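You operate a simulated robot arm through the tools that you are given. There is no shell and no other tool.

You are at the controls of a simulated two-armed robot. One attempt, no reset.

## Task
Draw the thread taut, wax it along the rail, then slacken it again.
Fine: lever in the green while you wax; the wax block goes back. Set down upright: wax block. A coat counts when it lies all over at full strength: go over it till it gets no stronger.

Only the result counts: the job must be done as asked and must still hold three seconds after the hand-in. Knocking over, shifting, dropping, spilling or breaking anything else fails it.

## Robot
Two 6-joint arms with two-finger parallel grippers on one trunk that stands fixed in place. Base frame: the origin is at the foot of the trunk, x ahead of it, y to its left, z up. Units: mm, degrees, N and s.
The left shoulder is at [50, 170, 1242], the right one opposite. Each reaches about 1092 mm from its shoulder. Payload 1.57 kg a hand.
The tool frame of a hand sits at the grasp point between the pads (the TCP): z along the fingers, y along the line on which they close. The tips reach 30 mm beyond it. Largest opening 80 mm; finger width 17, thickness 12; the body of the gripper, 40 by 82 mm, starts 80 mm behind the TCP.
Orientation is that of the tool frame in the base frame, as [roll, pitch, yaw] about the fixed x, y, z axes, in that order (R = Rz(yaw) Ry(pitch) Rx(roll)). With the fingers straight down and closing along the base's y, the tool's x points along the base's -x, its y along +y and its z along -z.

## Interface
- The arms move only by the tool servo_tool. It takes "left_moves", "right_moves" or both (then of equal length, played together; a hand with none holds still); each is a list of rows, each an object (a shift or turn left out is 0, a gripper value left out holds the last) with "linear": the shift along the tool's x, y, z in mm, a list of three; "rot": the turn, a rotation vector about the tool's x, y, z in degrees, a list of three; "hand": the finger opening in mm, from 0 to 80. In form: [{"linear": [dx, dy, dz], "rot": [wx, wy, wz], "hand": hand}, ...]. A call has 1 to 20 rows; each row is the pose to reach, as a shift and turn from the pose commanded when the call began, along the tool's axes at that moment. Rows are played at 5 a second. More than 50 mm and 8.6 degrees between two rows, or a gripper value outside its range, and nothing of the call is played. Where a pose cannot be reached the arm comes as near as it can. A force on the tool above 40 N (or 10 N above the force at the start of the call, whichever is more), or a blocked arm, ends the call early, and 0.2 s more pass. The fingers move at their own pace (about 72 mm/s each) and stop on an object; they squeeze with about 32 N. The grip force told is the motor's: it shows also when the fingers shut on nothing. Time passes only in rows, and 0.2 s behind the last, so rows that repeat a pose let the fingers close. The reply holds the time, the measured pose of the TCP, the force on the tool along the base axes, the opening and the grip force, in the units named above and with some noise, with the torque about the TCP (base axes, N m) and any sound that the robot's microphone picked up, and new pictures: "show" is both (left out), scene, wrist or none (wrist: the cameras of the hands that moved).
- Cameras (640 x 400 px; columns grow to the right, rows downward): "scene" is now at [34.2, -9, 1818.6]; the picture's right is [-0.32, -0.95, 0.00], its down [-0.73, 0.25, -0.63] and it looks along [0.60, -0.20, -0.77] (base axes); focal length 334 px, centre (320, 200). "left" rides on the left gripper at [72, 7, -122] in its tool frame; the picture's right is [-0.09, 1.00, 0.00], its down [-0.84, -0.08, -0.54] and it looks along [-0.54, -0.05, 0.84] (tool axes); focal length 238 px, centre (320, 200). "right" rides on the right gripper at [72, -7, -122] in its tool frame; the picture's right is [0.09, 1.00, 0.00], its down [-0.84, 0.08, -0.54] and it looks along [-0.54, 0.05, 0.84] (tool axes); focal length 238 px, centre (320, 200). There is no depth. A picture from a camera that has moved, and an enlarged one, comes with that camera's place and axes in the base frame and with its lens. The place of the scene camera against the robot may be out by one fixed shift of up to 25 mm in any direction.
- slide_trunk(by): slides the trunk up (or, below 0, down) by that many mm; the arms and the scene camera ride with it, the base frame stays. It gives what a move gives, with no picture.
- head_to(pan, tilt): turns the head with the scene camera to pan (to the left, within 86 degrees either way) and tilt (down, from -29 to 69), counted from straight ahead of the robot. It gives what a move gives, and a new picture of the scene camera.
- inspect(camera, box): a new picture of the part [left, top, right, bottom] of that camera's present view, enlarged. No time passes.
- finish_job(): hands the job in; it is judged then, once.

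Nothing tells you positions but the pictures and the camera data. Unless the task says otherwise, let go and move clear before handing in.

The tools are called after "Request:" as name(argument=value, ...) on one line, values as JSON. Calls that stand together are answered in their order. servo_tool: Moves the arms, as the interface text tells. Its arguments: {"type":"object","properties":{"left_moves":{"type":"array"},"right_moves":{"type":"array"},"show":{"type":"string","enum":["both","scene","wrist","none"]}},"required":[]} The other tools are called the same way: slide_trunk (by) slides the trunk up or down; head_to (pan, tilt) turns the head that bears the scene camera; inspect (camera, box) takes an enlarged picture of a part of a camera's view; finish_job () hands the job in.

At the start:

```text
time_s: 0.0
left_eef_pos: [787.0, -76.2, 1132.4]
left_ee_rot: [180.0, 0.1, 179.9]
left_wrist_force: [-0.2, -0.7, -0.3]
left_wrist_torque: [-0.02, -0.01, 0.01]
left_width: 80.0
left_finger_force: 0.0
right_eef_pos: [385.9, -534.4, 1132.6]
right_ee_rot: [-179.9, 0.0, -179.9]
right_wrist_force: [0.5, 0.2, 0.5]
right_wrist_torque: [0.03, -0.01, 0.01]
right_width: 80.2
right_finger_force: 0.0
trunk travel left (down, up): [-857.0, 113.0]
head pan, tilt: [-18.6, 50.6]
```

scene: 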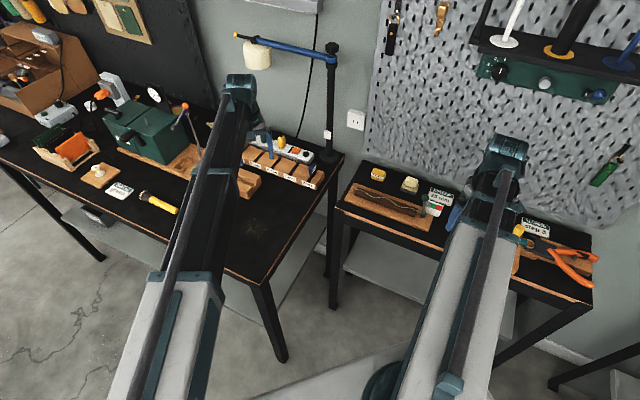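
right: 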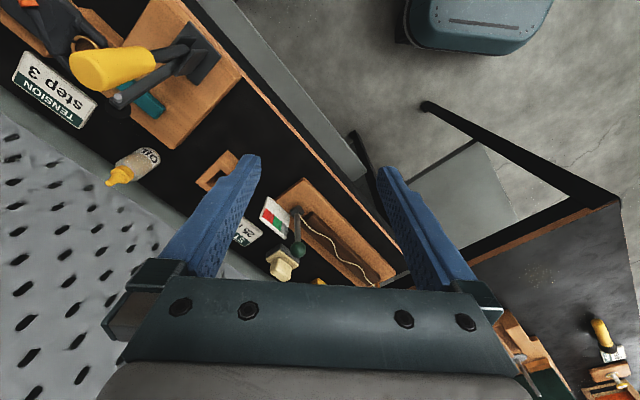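
left: 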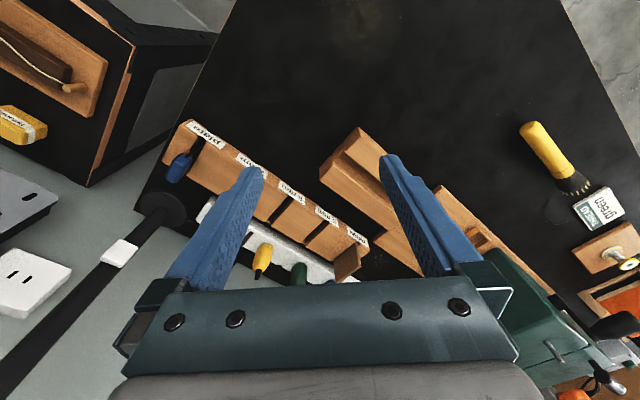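

I see two benches: a small one to the right with a wooden board holding a thread, a lever with a dial/green card, and wax-like blocks. I'll take enlarged pictures first to identify the parts.

Request:
inspect(camera="scene", box=[330, 150, 470, 240])

Request:
inspect(camera="right", box=[180, 140, 420, 290])

Request:
inspect(camera="scene", box=[480, 190, 620, 300])

Request:
inspect(camera="right", box=[0, 0, 260, 200])

```text
4.44 times, centred on (400, 195) of scene
camera zoom: at [34.2, -9.0, 1818.6], right [-0.32, -0.95, 0.0], down [-0.73, 0.25, -0.63], along [0.6, -0.2, -0.77], focal length 1483 px, centre (-36, 222)
```

zoom: 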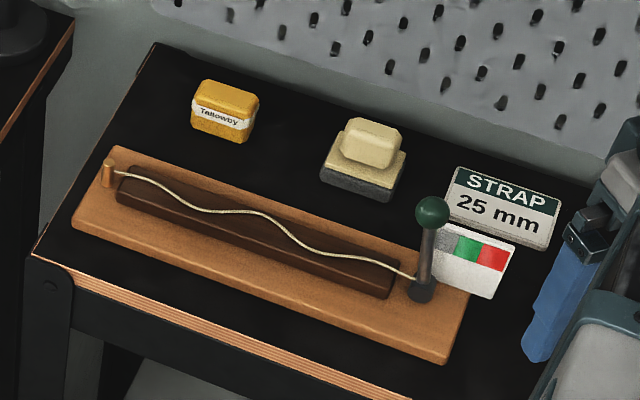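

```text
2.67 times, centred on (300, 215) of right
camera zoom: at [313.0, -541.1, 1254.0], right [-0.09, 1.0, 0.0], down [0.84, 0.08, 0.54], along [0.54, 0.05, -0.84], focal length 636 px, centre (373, 160)
```

zoom: 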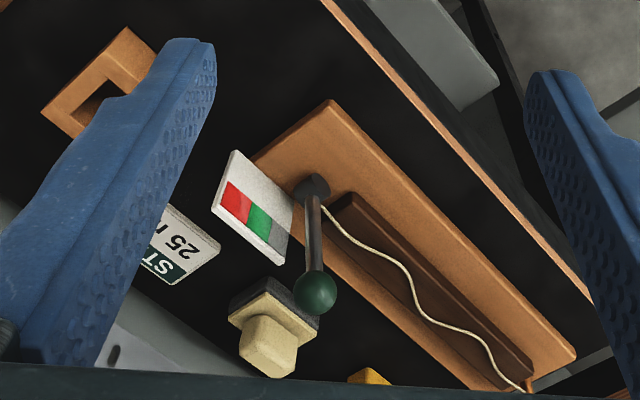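

```text
3.64 times, centred on (550, 245) of scene
camera zoom: at [34.2, -9.0, 1818.6], right [-0.32, -0.95, 0.0], down [-0.73, 0.25, -0.63], along [0.6, -0.2, -0.77], focal length 1213 px, centre (-516, 36)
```

zoom: 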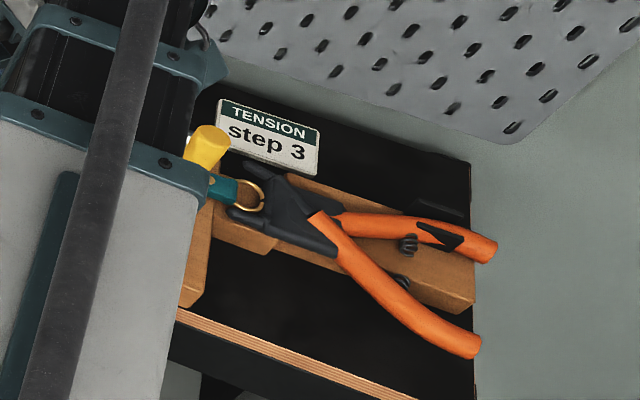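

```text
2.00 times, centred on (130, 100) of right
camera zoom: at [313.0, -541.1, 1254.0], right [-0.09, 1.0, 0.0], down [0.84, 0.08, 0.54], along [0.54, 0.05, -0.84], focal length 477 px, centre (700, 400)
```

zoom: 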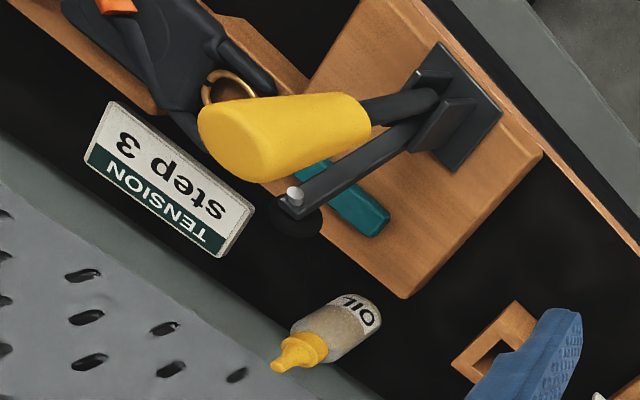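

The thread jig lies diagonally on the small bench: I take the lever base to be near (570, -559, 898), its green ball near (578, -550, 990), the post near (760, -367), and the cream block near (700, -588). I'll move the right hand a bit for a clearer look at the lever, the card and both blocks.

Request:
servo_tool(right_moves=[{"linear": [-40, -10, 0]}, {"linear": [-80, -20, 0]}, {"linear": [-110, -20, 0]}, {"linear": [-110, -20, 0]}], show="both")

Request:
inspect(camera="right", box=[220, 80, 420, 280])

```text
time_s: 1.0
left_eef_pos: [786.5, -76.6, 1132.4]
left_ee_rot: [180.0, 0.1, -180.0]
left_wrist_force: [-0.9, 0.4, -0.2]
left_wrist_torque: [0.02, -0.02, 0.02]
left_width: 80.0
left_finger_force: 0.0
right_eef_pos: [497.9, -552.7, 1132.7]
right_ee_rot: [-179.9, 0.1, -179.9]
right_wrist_force: [-0.6, -0.3, 0.1]
right_wrist_torque: [0.0, 0.0, 0.01]
right_width: 80.0
right_finger_force: 0.0
trunk travel left (down, up): [-857.0, 113.0]
head pan, tilt: [-18.6, 50.6]
camera scene: at [33.7, -9.0, 1818.6], right [-0.32, -0.95, 0.0], down [-0.73, 0.25, -0.64], along [0.6, -0.2, -0.77], focal length 334 px, centre (320, 200)
camera right: at [424.0, -559.9, 1254.2], right [-0.09, 1.0, 0.0], down [0.84, 0.08, 0.54], along [0.54, 0.05, -0.84], focal length 238 px, centre (320, 200)
```

scene: 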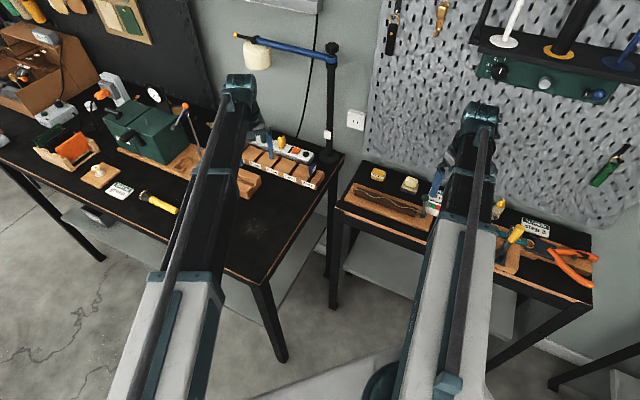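
right: 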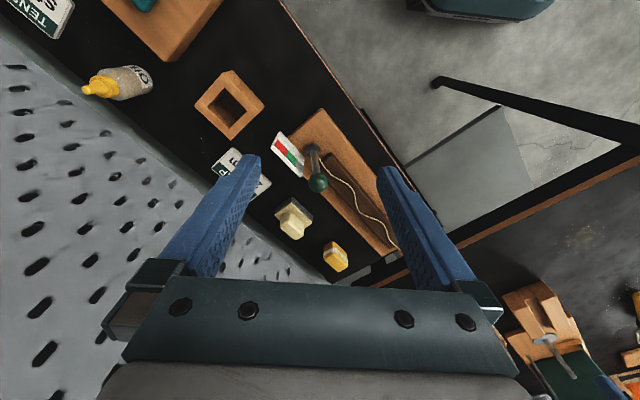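

```text
2.00 times, centred on (320, 180) of right
camera zoom: at [424.0, -559.9, 1254.2], right [-0.09, 1.0, 0.0], down [0.84, 0.08, 0.54], along [0.54, 0.05, -0.84], focal length 477 px, centre (320, 240)
```

zoom: 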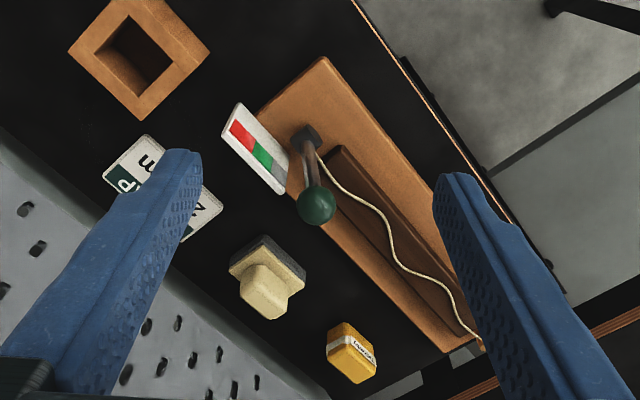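

The cream two-tier block on a dark base sits near (700, -588) and a yellow block labelled "Tallowby" near (790, -495). I'll go closer to tell which is the wax block and what its stand is.

Request:
servo_tool(right_moves=[{"linear": [-33, -14, 24]}, {"linear": [-66, -27, 48]}, {"linear": [-99, -40, 73]}, {"linear": [-99, -40, 73]}], show="wrist")

Request:
inspect(camera="right", box=[240, 100, 440, 260])

Request:
inspect(camera="scene", box=[360, 155, 440, 205])

```text
time_s: 2.0
left_eef_pos: [786.0, -76.2, 1131.4]
left_ee_rot: [179.9, 0.1, -180.0]
left_wrist_force: [-1.1, -0.8, -0.3]
left_wrist_torque: [0.01, -0.02, 0.02]
left_width: 79.9
left_finger_force: 0.2
right_eef_pos: [593.6, -590.8, 1132.1]
right_ee_rot: [-179.9, 0.0, -180.0]
right_wrist_force: [-0.5, -0.1, 0.7]
right_wrist_torque: [-0.01, 0.01, 0.01]
right_width: 80.0
right_finger_force: 0.1
right hand out of reach, approached as far as the arm can: row 1, 2, 3, 4
trunk travel left (down, up): [-857.0, 113.0]
head pan, tilt: [-18.6, 50.6]
camera right: at [520.9, -597.5, 1254.3], right [-0.09, 1.0, 0.0], down [0.84, 0.08, 0.54], along [0.54, 0.05, -0.84], focal length 238 px, centre (320, 200)
```

right: 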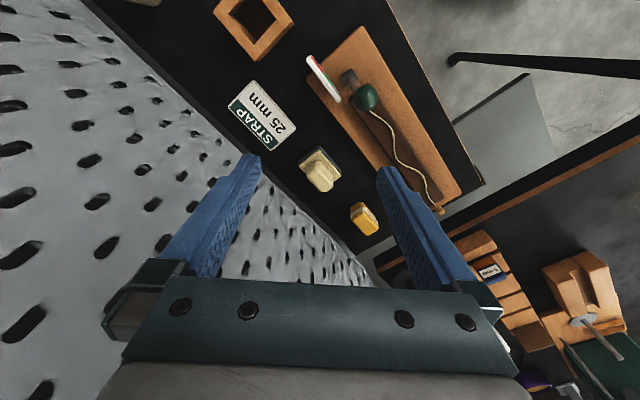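

```text
2.50 times, centred on (340, 180) of right
camera zoom: at [520.9, -597.5, 1254.3], right [-0.09, 1.0, 0.0], down [0.84, 0.08, 0.54], along [0.54, 0.05, -0.84], focal length 596 px, centre (270, 250)
```

zoom: 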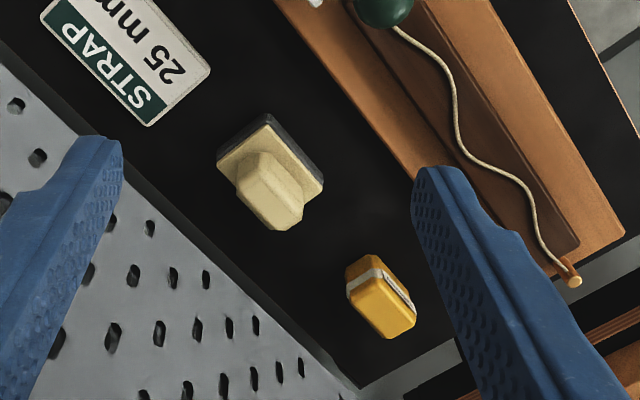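

```text
8.00 times, centred on (400, 180) of scene
camera zoom: at [33.7, -8.7, 1818.6], right [-0.32, -0.95, 0.0], down [-0.73, 0.25, -0.64], along [0.6, -0.2, -0.77], focal length 2669 px, centre (-320, 360)
```

zoom: 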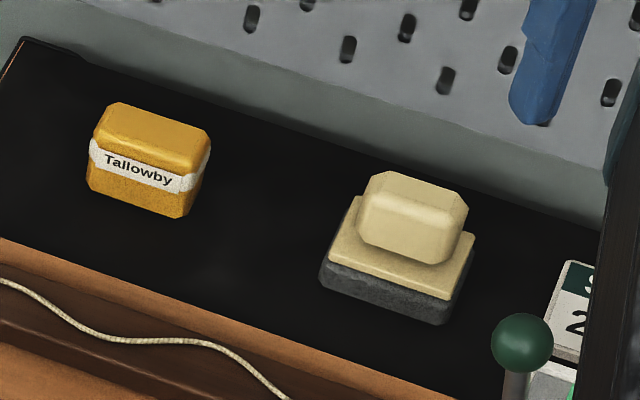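

The cream block with a grip and a grey sole, and the amber "Tallowby" cake are both candidates. The arm couldn't go lower from this trunk height, so I'll pull both hands back clear of the benches before lowering the trunk.

Request:
servo_tool(right_moves=[{"linear": [35, 0, -8]}, {"linear": [70, 0, -16]}, {"linear": [105, 0, -24]}, {"linear": [140, 0, -30]}, {"linear": [140, 0, -30]}], left_moves=[{"linear": [45, 0, 0]}, {"linear": [90, 0, 0]}, {"linear": [135, 0, 0]}, {"linear": [180, 0, 0]}, {"linear": [225, 0, 0]}], show="both")

```text
time_s: 3.2
left_eef_pos: [557.1, -76.0, 1131.6]
left_ee_rot: [-179.9, 0.1, -180.0]
left_wrist_force: [-0.6, -0.5, 0.4]
left_wrist_torque: [0.02, 0.04, -0.02]
left_width: 80.2
left_finger_force: 0.0
right_eef_pos: [453.8, -591.8, 1133.4]
right_ee_rot: [-179.9, 0.0, 180.0]
right_wrist_force: [0.2, 0.6, 0.0]
right_wrist_torque: [-0.01, -0.01, -0.01]
right_width: 80.1
right_finger_force: 0.0
right hand out of reach, approached as far as the arm can: row 1, 2, 3, 4, 5
trunk travel left (down, up): [-857.0, 113.0]
head pan, tilt: [-18.6, 50.6]
camera scene: at [33.4, -9.0, 1818.6], right [-0.32, -0.95, 0.0], down [-0.73, 0.25, -0.64], along [0.6, -0.2, -0.77], focal length 334 px, centre (320, 200)
camera right: at [381.4, -598.5, 1254.2], right [-0.09, 1.0, 0.0], down [0.84, 0.08, 0.54], along [0.54, 0.05, -0.84], focal length 238 px, centre (320, 200)
camera left: at [485.8, -70.1, 1254.4], right [0.09, 1.0, 0.0], down [0.84, -0.08, 0.54], along [0.54, -0.05, -0.84], focal length 238 px, centre (320, 200)
```

scene: 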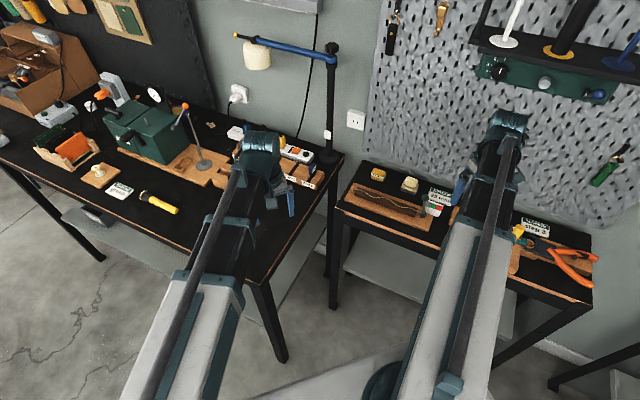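
right: 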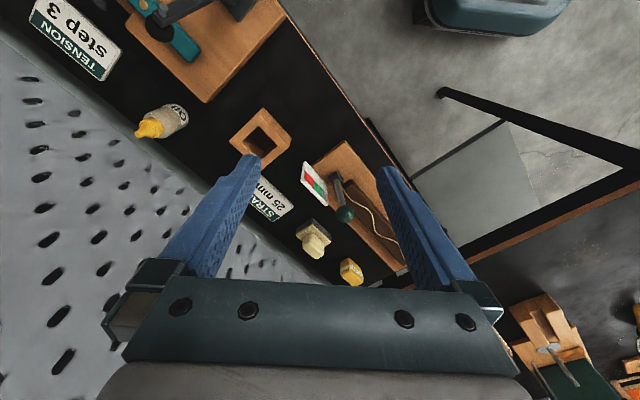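
left: 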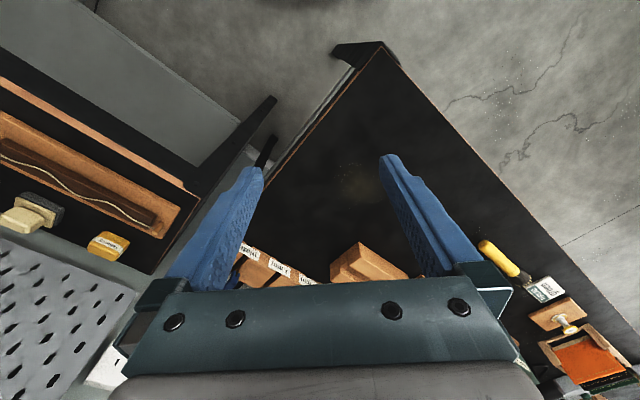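

The right hand's height limit moves with the trunk, so I'll bring both hands back off the bench edges (right to about (400, -500), left to about x = 400), then lower the trunk.

Request:
servo_tool(right_moves=[{"linear": [14, 23, -10]}, {"linear": [28, 46, -20]}, {"linear": [42, 69, -30]}, {"linear": [54, 92, -43]}, {"linear": [54, 92, -43]}], left_moves=[{"linear": [40, 0, 0]}, {"linear": [80, 0, 0]}, {"linear": [120, 0, 0]}, {"linear": [157, 0, 0]}, {"linear": [157, 0, 0]}], show="scene")

Request:
slide_trunk(by=-150)

Request:
head_to(pan=-38, tilt=45)

```text
time_s: 4.4
left_eef_pos: [404.0, -77.0, 1132.3]
left_ee_rot: [-180.0, 0.2, -179.9]
left_wrist_force: [0.9, -0.6, -0.1]
left_wrist_torque: [0.01, -0.03, -0.02]
left_width: 80.1
left_finger_force: 0.1
right_eef_pos: [402.4, -502.9, 1132.1]
right_ee_rot: [-179.8, 0.1, 180.0]
right_wrist_force: [0.1, -0.6, -0.4]
right_wrist_torque: [0.03, 0.02, -0.02]
right_width: 80.0
right_finger_force: 0.0
right hand out of reach, approached as far as the arm can: row 1, 2, 3, 4, 5
trunk travel left (down, up): [-857.0, 113.0]
head pan, tilt: [-18.6, 50.6]
camera scene: at [34.7, -9.4, 1818.6], right [-0.32, -0.95, 0.0], down [-0.73, 0.25, -0.63], along [0.6, -0.2, -0.77], focal length 334 px, centre (320, 200)
```

scene: 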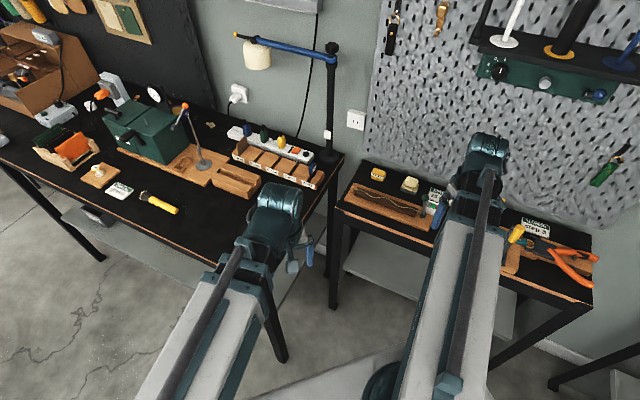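

```text
time_s: 6.2
left_eef_pos: [403.3, -76.7, 982.8]
left_ee_rot: [-180.0, 0.2, -180.0]
left_wrist_force: [0.2, -0.6, 0.1]
left_wrist_torque: [0.03, -0.01, -0.01]
left_width: 80.1
left_finger_force: 0.0
right_eef_pos: [400.8, -503.5, 982.8]
right_ee_rot: [-179.9, 0.0, -179.9]
right_wrist_force: [0.3, 0.4, -0.1]
right_wrist_torque: [0.01, 0.01, -0.01]
right_width: 79.9
right_finger_force: 0.0
trunk travel left (down, up): [-707.0, 263.0]
head pan, tilt: [-18.6, 50.6]
```

```text
time_s: 7.0
left_eef_pos: [404.7, -76.5, 981.8]
left_ee_rot: [180.0, 0.1, -180.0]
left_wrist_force: [0.3, 0.0, -0.7]
left_wrist_torque: [0.02, -0.01, 0.02]
left_width: 80.1
left_finger_force: 0.0
right_eef_pos: [402.4, -502.7, 981.6]
right_ee_rot: [-179.9, 0.0, -180.0]
right_wrist_force: [0.2, -0.5, -0.2]
right_wrist_torque: [-0.02, -0.01, 0.03]
right_width: 79.9
right_finger_force: 0.0
trunk travel left (down, up): [-707.0, 263.0]
head pan, tilt: [-38.0, 45.0]
camera scene: at [25.8, -34.6, 1676.3], right [-0.61, -0.79, 0.0], down [-0.56, 0.43, -0.71], along [0.56, -0.43, -0.71], focal length 334 px, centre (320, 200)
```

scene: 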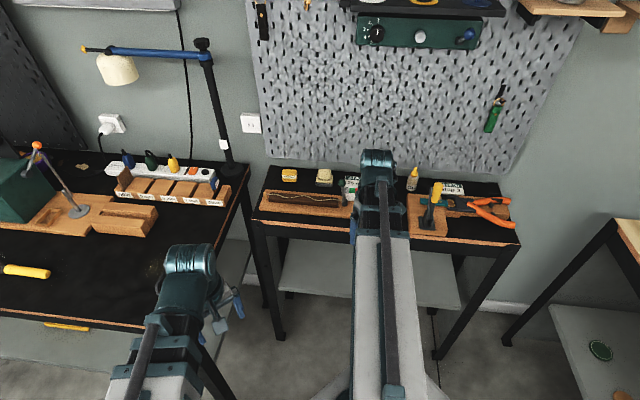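

The trunk now sits 150 mm lower and both benches are in view. I'll enlarge the thread jig and the two blocks from this lower angle.

Request:
inspect(camera="scene", box=[255, 160, 365, 225])

Request:
inspect(camera="scene", box=[275, 162, 345, 192])

Request:
inspect(camera="right", box=[160, 80, 480, 280])

```text
5.82 times, centred on (310, 192) of scene
camera zoom: at [25.8, -34.6, 1676.3], right [-0.61, -0.79, 0.0], down [-0.56, 0.43, -0.71], along [0.56, -0.43, -0.71], focal length 1941 px, centre (378, 244)
```

zoom: 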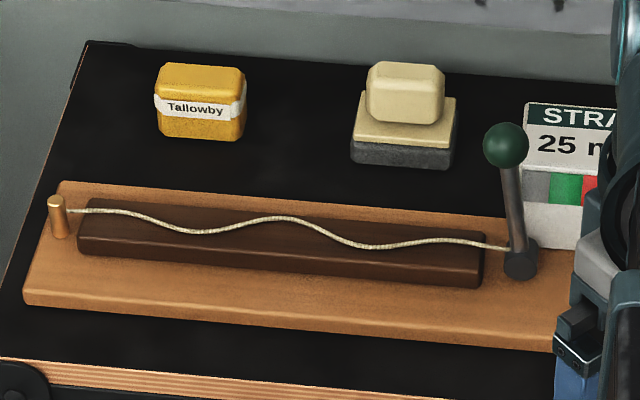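

```text
9.14 times, centred on (310, 177) of scene
camera zoom: at [25.8, -34.6, 1676.3], right [-0.61, -0.79, 0.0], down [-0.56, 0.43, -0.71], along [0.56, -0.43, -0.71], focal length 3051 px, centre (411, 410)
```

zoom: 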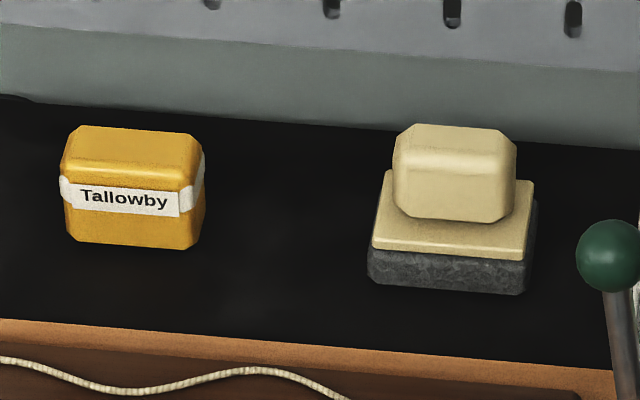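

```text
2.00 times, centred on (320, 180) of right
camera zoom: at [329.9, -509.2, 1104.0], right [-0.09, 1.0, 0.0], down [0.84, 0.08, 0.54], along [0.54, 0.05, -0.84], focal length 477 px, centre (320, 240)
```

zoom: 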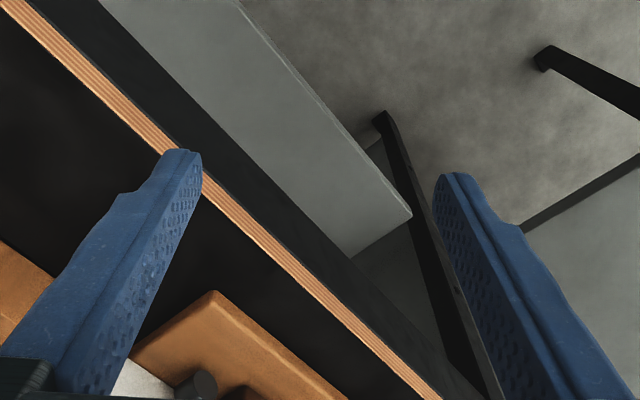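

I take the amber "Tallowby" cake as the wax (the cream one has a grey felt or abrasive sole, so it looks like a rubbing pad), to be confirmed by whether a coat appears. I'll raise the hands relative to the shoulders and lower the trunk further so the arms work comfortably at bench height.

Request:
servo_tool(right_moves=[{"linear": [0, 0, -40]}, {"linear": [0, 0, -80]}, {"linear": [0, 0, -120]}, {"linear": [0, 0, -150]}, {"linear": [0, 0, -150]}], left_moves=[{"linear": [0, 0, -40]}, {"linear": [0, 0, -80]}, {"linear": [0, 0, -120]}, {"linear": [0, 0, -150]}, {"linear": [0, 0, -150]}], show="none")

Request:
slide_trunk(by=-150)

Request:
head_to(pan=-42, tilt=38)

```text
time_s: 8.2
left_eef_pos: [404.2, -77.4, 982.1]
left_ee_rot: [-180.0, 0.1, 180.0]
left_wrist_force: [0.8, 0.0, 0.2]
left_wrist_torque: [-0.04, 0.0, 0.0]
left_width: 79.9
left_finger_force: 0.0
left hand out of reach, approached as far as the arm can: row 1, 2, 3, 4, 5
right_eef_pos: [402.0, -501.5, 982.3]
right_ee_rot: [-179.9, 0.0, -180.0]
right_wrist_force: [0.3, 0.4, -0.5]
right_wrist_torque: [-0.01, 0.02, 0.01]
right_width: 80.0
right_finger_force: 0.0
right hand out of reach, approached as far as the arm can: row 1, 2, 3, 4, 5
trunk travel left (down, up): [-707.0, 263.0]
head pan, tilt: [-38.0, 45.0]
```

```text
time_s: 9.9
left_eef_pos: [404.3, -76.6, 833.4]
left_ee_rot: [180.0, 0.1, -179.9]
left_wrist_force: [0.8, 0.5, -0.8]
left_wrist_torque: [0.03, 0.01, -0.01]
left_width: 80.2
left_finger_force: 0.1
right_eef_pos: [402.7, -501.8, 832.7]
right_ee_rot: [-179.9, 0.0, 180.0]
right_wrist_force: [0.2, -0.3, 0.2]
right_wrist_torque: [0.0, -0.02, -0.03]
right_width: 80.1
right_finger_force: 0.1
trunk travel left (down, up): [-557.0, 413.0]
head pan, tilt: [-38.0, 45.0]
```

```text
time_s: 10.6
left_eef_pos: [403.7, -77.4, 831.3]
left_ee_rot: [-180.0, 0.1, -179.9]
left_wrist_force: [0.2, -0.4, 0.1]
left_wrist_torque: [0.02, 0.02, 0.03]
left_width: 80.1
left_finger_force: 0.0
right_eef_pos: [401.9, -502.9, 831.6]
right_ee_rot: [-179.9, 0.1, -179.9]
right_wrist_force: [-0.2, -0.3, 0.1]
right_wrist_torque: [-0.01, 0.01, 0.02]
right_width: 79.9
right_finger_force: 0.1
trunk travel left (down, up): [-557.0, 413.0]
head pan, tilt: [-42.0, 38.0]
camera scene: at [25.8, -42.3, 1536.5], right [-0.67, -0.74, 0.0], down [-0.46, 0.41, -0.79], along [0.59, -0.53, -0.62], focal length 334 px, centre (320, 200)
```

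scene: 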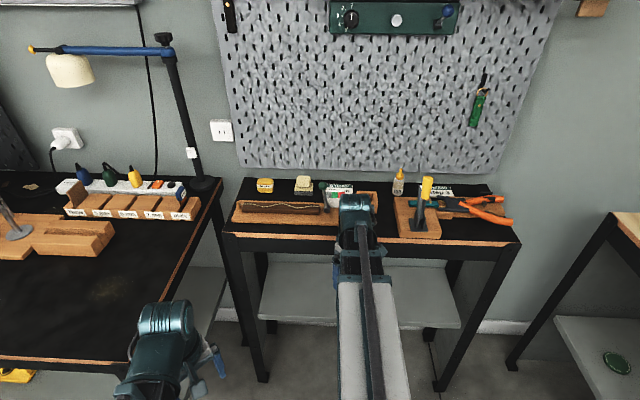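

Neither hand changed height on command, only with the trunk, so height may be tied to the trunk when the fingers point straight down. I'll test a small vertical move and a small tilt of the right hand in free space.

Request:
servo_tool(right_moves=[{"linear": [0, 0, 0]}, {"linear": [0, 0, 0]}], left_moves=[{"linear": [0, 0, 0]}, {"linear": [0, 0, 0]}], show="none")

Request:
servo_tool(right_moves=[{"linear": [0, 0, 0], "rot": [0, 5, 0]}, {"linear": [0, 0, 0], "rot": [0, 10, 0]}], show="none")

Request:
inspect(camera="scene", box=[300, 180, 440, 400])

```text
time_s: 11.2
left_eef_pos: [405.1, -78.0, 832.4]
left_ee_rot: [-179.9, 0.1, 179.9]
left_wrist_force: [0.4, 0.8, -0.3]
left_wrist_torque: [0.0, 0.02, 0.03]
left_width: 79.9
left_finger_force: 0.1
right_eef_pos: [401.8, -502.5, 831.7]
right_ee_rot: [-180.0, 0.0, 179.9]
right_wrist_force: [0.4, -0.3, 0.4]
right_wrist_torque: [0.02, 0.0, 0.0]
right_width: 80.2
right_finger_force: 0.1
trunk travel left (down, up): [-557.0, 413.0]
head pan, tilt: [-42.0, 38.0]
```

```text
time_s: 11.8
left_eef_pos: [404.5, -76.3, 833.1]
left_ee_rot: [179.9, 0.1, -179.9]
left_wrist_force: [0.0, -0.4, -0.7]
left_wrist_torque: [-0.04, -0.04, 0.01]
left_width: 79.8
left_finger_force: 0.0
right_eef_pos: [402.5, -503.2, 835.3]
right_ee_rot: [-179.9, -10.1, -180.0]
right_wrist_force: [0.5, -0.1, 0.5]
right_wrist_torque: [-0.02, -0.01, 0.02]
right_width: 80.1
right_finger_force: 0.0
right hand out of reach, approached as far as the arm can: row 2
trunk travel left (down, up): [-557.0, 413.0]
head pan, tilt: [-42.0, 38.0]
```

```text
1.82 times, centred on (370, 290) of scene
camera zoom: at [25.9, -42.4, 1536.5], right [-0.67, -0.74, 0.0], down [-0.46, 0.41, -0.79], along [0.59, -0.53, -0.62], focal length 607 px, centre (229, 36)
```

zoom: 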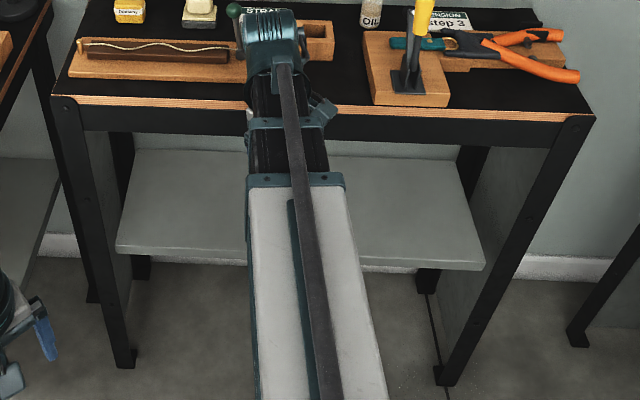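

A 10° tilt raised the hand only about 4 mm, so with the fingers down the height really is set by the trunk. I'll straighten the hand, raise the trunk so the tips clear the lever ball (taken as about z 1000), and turn the hand so its fingers close along the rail.

Request:
servo_tool(right_moves=[{"rot": [0, -5, 0]}, {"rot": [0, -10, 0]}, {"rot": [0, -10, 0]}], show="none")

Request:
slide_trunk(by=240)

Request:
servo_tool(right_moves=[{"rot": [0, 0, 8]}, {"rot": [0, 0, 16]}, {"rot": [0, 0, 24]}, {"rot": [0, 0, 32]}, {"rot": [0, 0, 40]}, {"rot": [0, 0, 44]}, {"rot": [0, 0, 44]}], show="both")

```text
time_s: 12.6
left_eef_pos: [403.9, -77.3, 832.8]
left_ee_rot: [179.9, 0.2, -180.0]
left_wrist_force: [0.6, -0.8, 0.1]
left_wrist_torque: [-0.03, 0.0, 0.01]
left_width: 79.8
left_finger_force: 0.1
right_eef_pos: [403.3, -502.0, 833.4]
right_ee_rot: [-179.8, 0.2, -180.0]
right_wrist_force: [0.4, -0.1, 0.2]
right_wrist_torque: [0.02, 0.01, 0.04]
right_width: 80.1
right_finger_force: 0.0
right hand out of reach, approached as far as the arm can: row 2, 3
trunk travel left (down, up): [-557.0, 413.0]
head pan, tilt: [-42.0, 38.0]
```

```text
time_s: 15.1
left_eef_pos: [404.0, -76.8, 1071.9]
left_ee_rot: [-180.0, 0.1, -180.0]
left_wrist_force: [0.3, -0.4, -0.4]
left_wrist_torque: [-0.03, 0.01, -0.05]
left_width: 80.0
left_finger_force: 0.1
right_eef_pos: [403.0, -502.6, 1072.0]
right_ee_rot: [-180.0, 0.0, 180.0]
right_wrist_force: [0.1, 0.0, -0.1]
right_wrist_torque: [-0.01, 0.0, -0.01]
right_width: 80.0
right_finger_force: 0.1
trunk travel left (down, up): [-797.0, 173.0]
head pan, tilt: [-42.0, 38.0]
```

```text
time_s: 16.7
left_eef_pos: [405.7, -77.9, 1072.8]
left_ee_rot: [-179.9, 0.2, -180.0]
left_wrist_force: [-0.4, -0.3, -0.2]
left_wrist_torque: [0.02, 0.01, -0.02]
left_width: 80.2
left_finger_force: 0.0
right_eef_pos: [401.6, -502.7, 1072.8]
right_ee_rot: [-180.0, 0.0, 135.9]
right_wrist_force: [0.8, -0.1, 0.5]
right_wrist_torque: [0.0, 0.05, 0.04]
right_width: 79.8
right_finger_force: 0.1
trunk travel left (down, up): [-797.0, 173.0]
head pan, tilt: [-42.0, 38.0]
camera scene: at [25.8, -42.3, 1776.5], right [-0.67, -0.74, 0.0], down [-0.46, 0.41, -0.79], along [0.59, -0.53, -0.62], focal length 334 px, centre (320, 200)
camera right: at [345.7, -457.2, 1194.0], right [0.63, 0.78, 0.0], down [0.65, -0.53, 0.54], along [0.42, -0.34, -0.84], focal length 238 px, centre (320, 200)
```

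scene: 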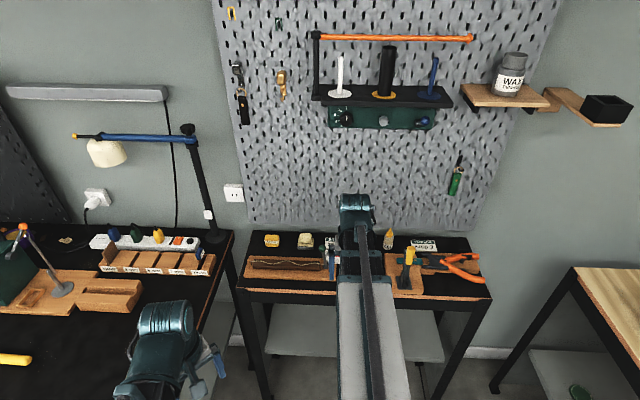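
right: 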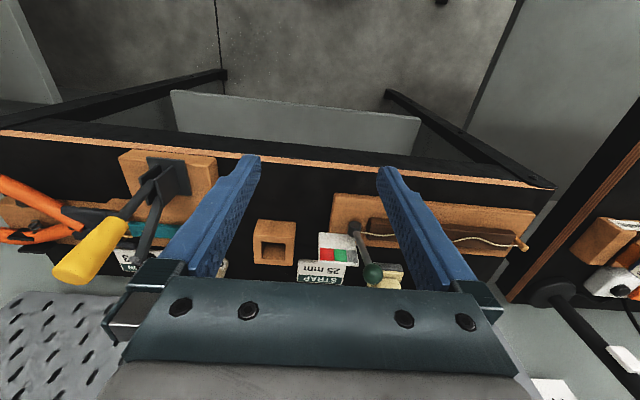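

A jar labelled "WAX" stands on a wall shelf; its label may tell which brand is wax. I'll read it.

Request:
inspect(camera="scene", box=[460, 40, 560, 110])

Request:
inspect(camera="scene", box=[235, 225, 345, 290])

Request:
inspect(camera="right", box=[300, 170, 560, 300])

```text
5.71 times, centred on (510, 75) of scene
camera zoom: at [25.8, -42.3, 1776.5], right [-0.67, -0.74, 0.0], down [-0.46, 0.41, -0.79], along [0.59, -0.53, -0.62], focal length 1907 px, centre (-766, 914)
```

zoom: 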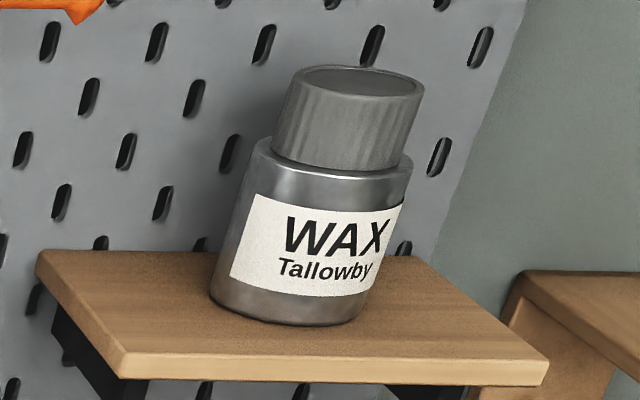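

```text
5.82 times, centred on (290, 258) of scene
camera zoom: at [25.8, -42.3, 1776.5], right [-0.67, -0.74, 0.0], down [-0.46, 0.41, -0.79], along [0.59, -0.53, -0.62], focal length 1941 px, centre (494, -134)
```

zoom: 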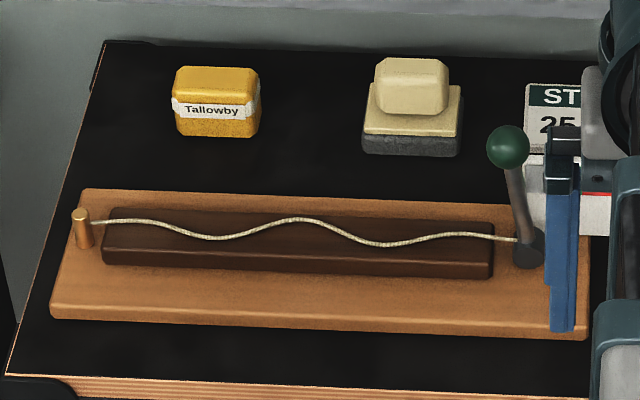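

```text
2.46 times, centred on (430, 235) of right
camera zoom: at [345.7, -457.2, 1194.0], right [0.63, 0.78, 0.0], down [0.65, -0.53, 0.54], along [0.42, -0.34, -0.84], focal length 587 px, centre (49, 114)
```

zoom: 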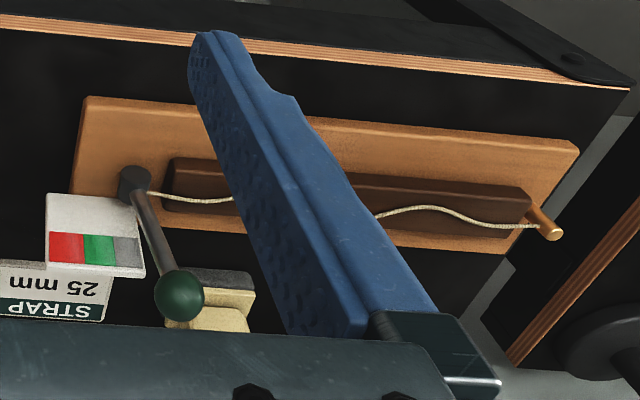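

The jar confirms it: Tallowby is the wax, so the amber cake near (790, -495) is the wax block. Next I'll place the right hand above the lever ball (taken as about (577, -556)), still 40 mm clear of it, to align the open fingers around it.

Request:
servo_tool(right_moves=[{"linear": [-40, 21, 0]}, {"linear": [-80, 42, 0]}, {"linear": [-120, 63, 0]}, {"linear": [-150, 77, 0]}, {"linear": [-163, 84, 0]}, {"linear": [-163, 84, 0]}], show="both")

Request:
inspect(camera="right", box=[240, 80, 440, 280])

Request:
inspect(camera="scene", box=[240, 215, 390, 300])

```text
time_s: 18.1
left_eef_pos: [403.2, -77.4, 1072.1]
left_ee_rot: [179.9, 0.0, -180.0]
left_wrist_force: [-0.1, 0.1, 0.0]
left_wrist_torque: [0.02, -0.01, -0.03]
left_width: 79.9
left_finger_force: 0.1
right_eef_pos: [580.0, -555.5, 1072.5]
right_ee_rot: [179.9, 0.1, 136.0]
right_wrist_force: [-0.1, -0.7, 0.5]
right_wrist_torque: [0.02, -0.03, -0.02]
right_width: 80.4
right_finger_force: 0.1
trunk travel left (down, up): [-797.0, 173.0]
head pan, tilt: [-42.0, 38.0]
camera scene: at [25.8, -42.3, 1776.5], right [-0.67, -0.74, 0.0], down [-0.46, 0.41, -0.79], along [0.59, -0.53, -0.62], focal length 334 px, centre (320, 200)
camera right: at [522.3, -509.9, 1194.0], right [0.63, 0.78, 0.0], down [0.66, -0.52, 0.54], along [0.42, -0.34, -0.84], focal length 238 px, centre (320, 200)
```

scene: 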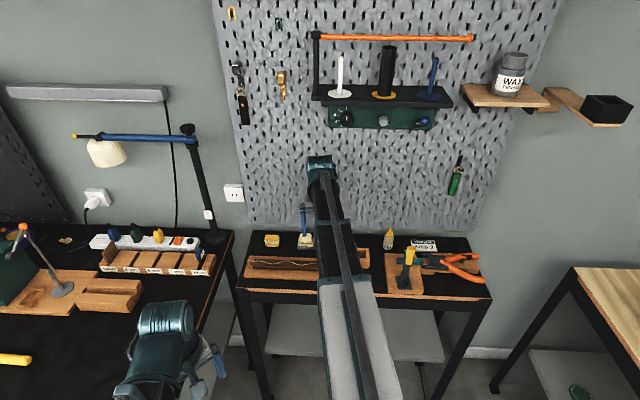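
right: 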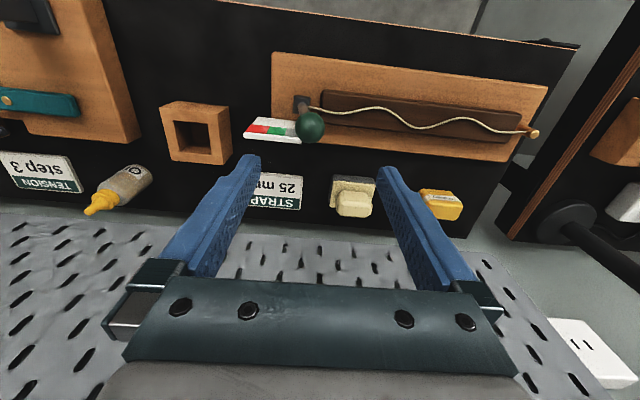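

```text
2.00 times, centred on (340, 180) of right
camera zoom: at [522.3, -509.9, 1194.0], right [0.63, 0.78, 0.0], down [0.66, -0.52, 0.54], along [0.42, -0.34, -0.84], focal length 477 px, centre (280, 240)
```

zoom: 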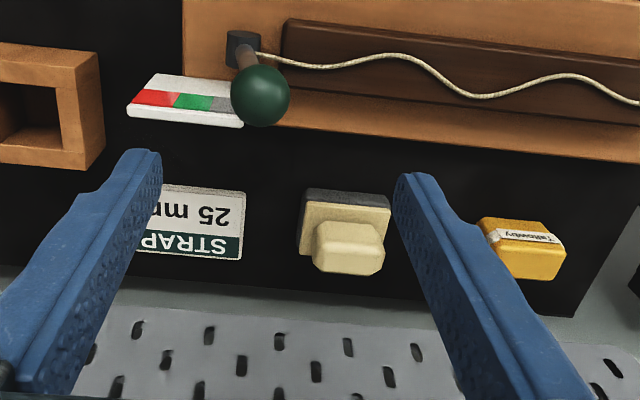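

```text
4.27 times, centred on (315, 258) of scene
camera zoom: at [25.8, -42.3, 1776.5], right [-0.67, -0.74, 0.0], down [-0.46, 0.41, -0.79], along [0.59, -0.53, -0.62], focal length 1424 px, centre (341, -45)
```

zoom: 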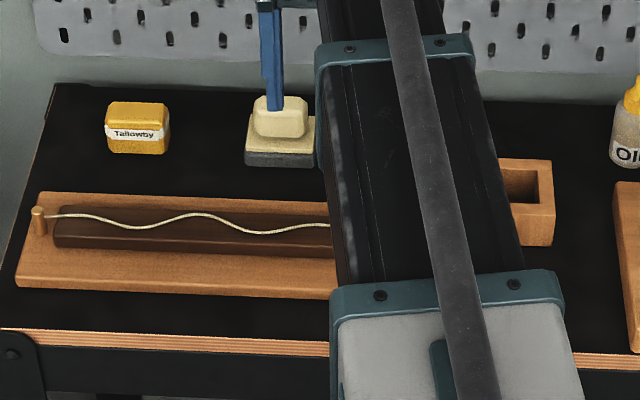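

I take the ball centre to be at (559, -549, 1006) and the pivot at about (548, -557, 926), with the lever leaning about 10° toward the post; the thread runs at 45° from there to the post near (726, -379). I'll zoom in on the gauge card to measure its bands before touching the lever.

Request:
inspect(camera="right", box=[235, 85, 345, 155])

Request:
inspect(camera="right", box=[400, 150, 480, 230])

```text
5.71 times, centred on (290, 120) of right
camera zoom: at [522.3, -509.9, 1194.0], right [0.63, 0.78, 0.0], down [0.66, -0.52, 0.54], along [0.42, -0.34, -0.84], focal length 1362 px, centre (491, 657)
```

zoom: 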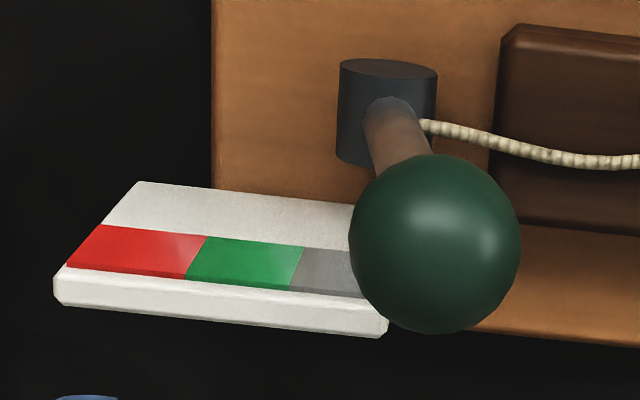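

```text
5.00 times, centred on (440, 190) of right
camera zoom: at [522.3, -509.9, 1194.0], right [0.63, 0.78, 0.0], down [0.66, -0.52, 0.54], along [0.42, -0.34, -0.84], focal length 1192 px, centre (-280, 250)
```

zoom: 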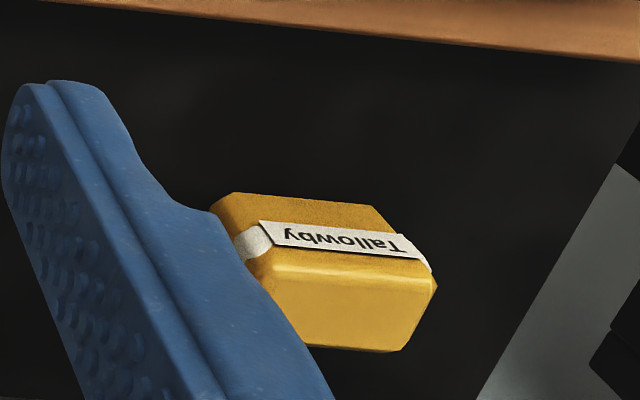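

The card stands about 22 mm behind the lever, its green band spanning about 11 to 28 mm to the right of the pivot at z ≈ 962. I'll centre the open fingers over the ball and then lower the trunk so the ball sits between them.

Request:
servo_tool(right_moves=[{"linear": [10, -5, 0], "rot": [0, 0, 0.5]}, {"linear": [19.5, -9.5, 0], "rot": [0, 0, 1]}, {"linear": [19.5, -9.5, 0], "rot": [0, 0, 1]}], show="wrist")

Request:
inspect(camera="right", box=[240, 80, 400, 200])

```text
time_s: 18.9
left_eef_pos: [404.0, -77.4, 1072.7]
left_ee_rot: [180.0, 0.1, -179.9]
left_wrist_force: [-0.4, 0.7, 0.7]
left_wrist_torque: [0.02, 0.03, -0.01]
left_width: 79.7
left_finger_force: 0.1
right_eef_pos: [559.8, -549.0, 1071.9]
right_ee_rot: [179.9, 0.0, 134.9]
right_wrist_force: [-0.3, -0.5, 0.6]
right_wrist_torque: [-0.02, 0.0, 0.03]
right_width: 80.0
right_finger_force: 0.0
trunk travel left (down, up): [-797.0, 173.0]
head pan, tilt: [-42.0, 38.0]
camera right: at [503.4, -502.1, 1193.9], right [0.64, 0.77, 0.0], down [0.65, -0.54, 0.54], along [0.42, -0.35, -0.84], focal length 238 px, centre (320, 200)
```

right: 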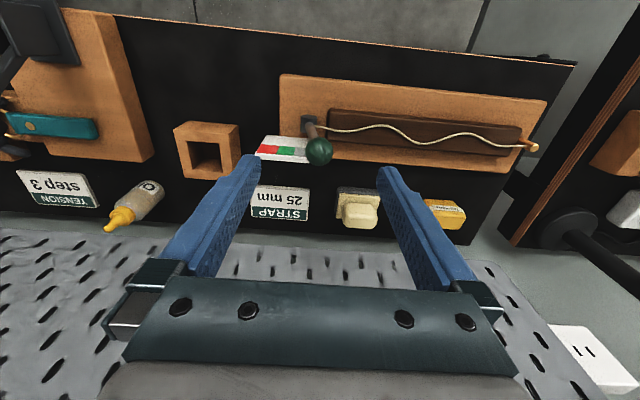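

```text
3.33 times, centred on (320, 140) of right
camera zoom: at [503.4, -502.1, 1193.9], right [0.64, 0.77, 0.0], down [0.65, -0.54, 0.54], along [0.42, -0.35, -0.84], focal length 794 px, centre (320, 400)
```

zoom: 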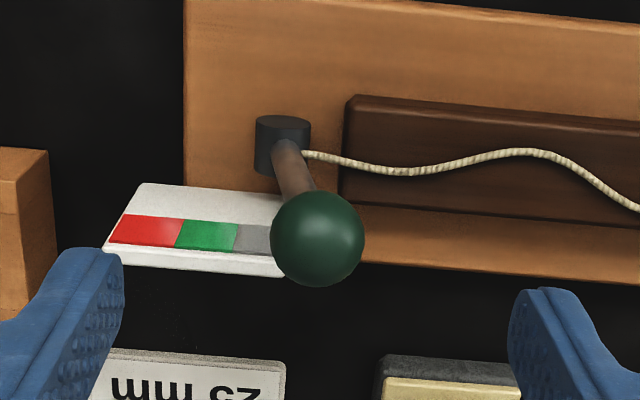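

The ball lies right under the TCP. I'll lower the trunk 60 mm so the open fingers straddle the ball.

Request:
slide_trunk(by=-62)

Request:
servo_tool(right_moves=[{"hand": 50}, {"hand": 40}, {"hand": 40}], show="both")

Request:
inspect(camera="right", box=[220, 80, 420, 230])

Request:
inspect(camera="scene", box=[230, 180, 370, 270])

```text
time_s: 19.9
left_eef_pos: [404.5, -77.3, 1009.8]
left_ee_rot: [-180.0, 0.2, -180.0]
left_wrist_force: [0.3, -0.5, -0.3]
left_wrist_torque: [0.02, 0.0, -0.01]
left_width: 80.1
left_finger_force: 0.0
right_eef_pos: [560.3, -546.4, 1010.3]
right_ee_rot: [-179.9, 0.1, 135.0]
right_wrist_force: [-0.4, -0.7, 0.1]
right_wrist_torque: [-0.01, 0.0, 0.0]
right_width: 80.1
right_finger_force: 0.0
trunk travel left (down, up): [-735.0, 235.0]
head pan, tilt: [-42.0, 38.0]
```

```text
time_s: 20.7
left_eef_pos: [403.6, -77.1, 1010.1]
left_ee_rot: [179.9, 0.1, 180.0]
left_wrist_force: [0.4, -0.7, 0.1]
left_wrist_torque: [-0.02, 0.01, 0.02]
left_width: 79.8
left_finger_force: 0.0
right_eef_pos: [559.7, -547.8, 1010.7]
right_ee_rot: [180.0, 0.2, 134.9]
right_wrist_force: [-0.4, -1.1, 0.3]
right_wrist_torque: [-0.04, 0.03, -0.01]
right_width: 39.9
right_finger_force: 0.0
trunk travel left (down, up): [-735.0, 235.0]
head pan, tilt: [-42.0, 38.0]
camera scene: at [25.8, -42.3, 1714.5], right [-0.67, -0.74, 0.0], down [-0.46, 0.41, -0.79], along [0.59, -0.53, -0.62], focal length 334 px, centre (320, 200)
camera right: at [503.3, -502.1, 1131.9], right [0.64, 0.77, 0.0], down [0.65, -0.54, 0.54], along [0.42, -0.35, -0.84], focal length 238 px, centre (320, 200)
```

scene: 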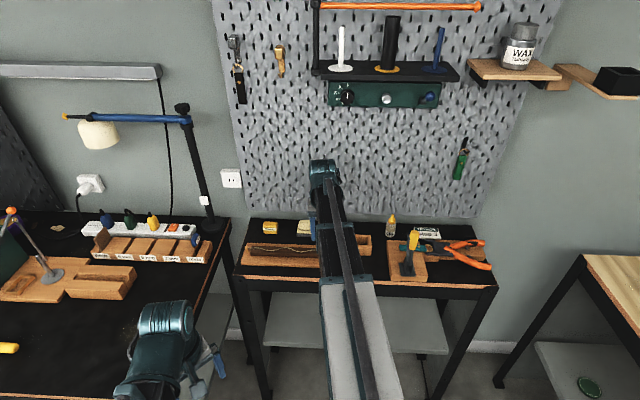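
right: 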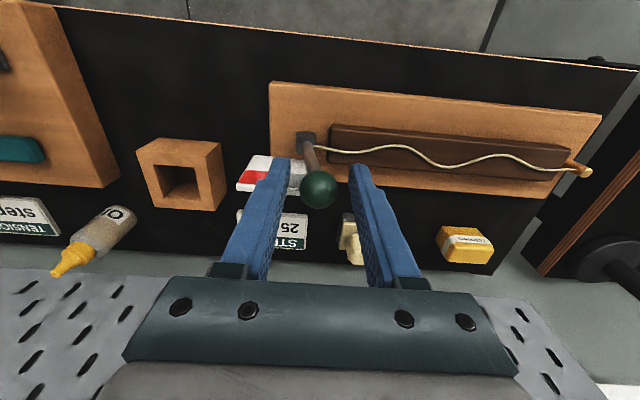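

```text
2.67 times, centred on (320, 155) of right
camera zoom: at [503.3, -502.1, 1131.9], right [0.64, 0.77, 0.0], down [0.65, -0.54, 0.54], along [0.42, -0.35, -0.84], focal length 636 px, centre (320, 320)
```

zoom: 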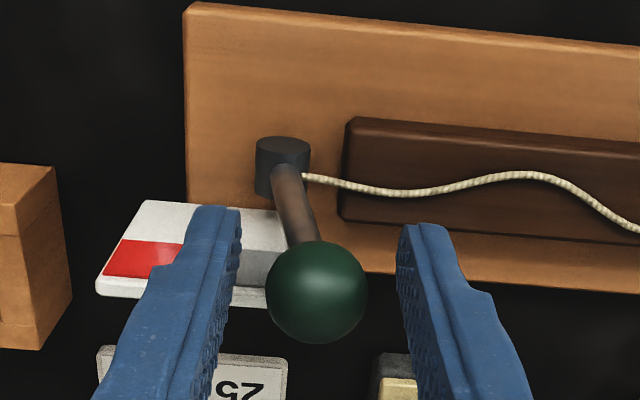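

```text
4.44 times, centred on (300, 225) of scene
camera zoom: at [25.8, -42.3, 1714.5], right [-0.67, -0.74, 0.0], down [-0.46, 0.41, -0.79], along [0.59, -0.53, -0.62], focal length 1483 px, centre (409, 89)
```

zoom: 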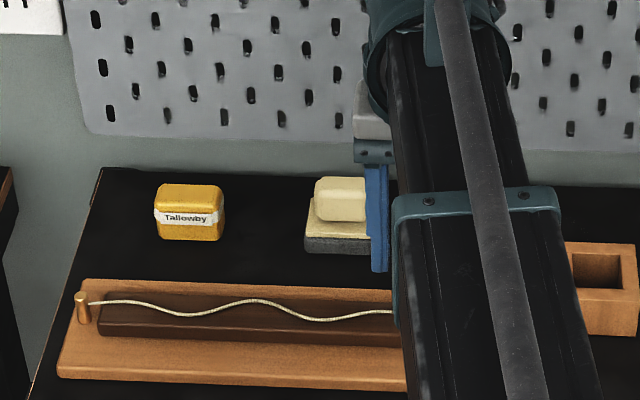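

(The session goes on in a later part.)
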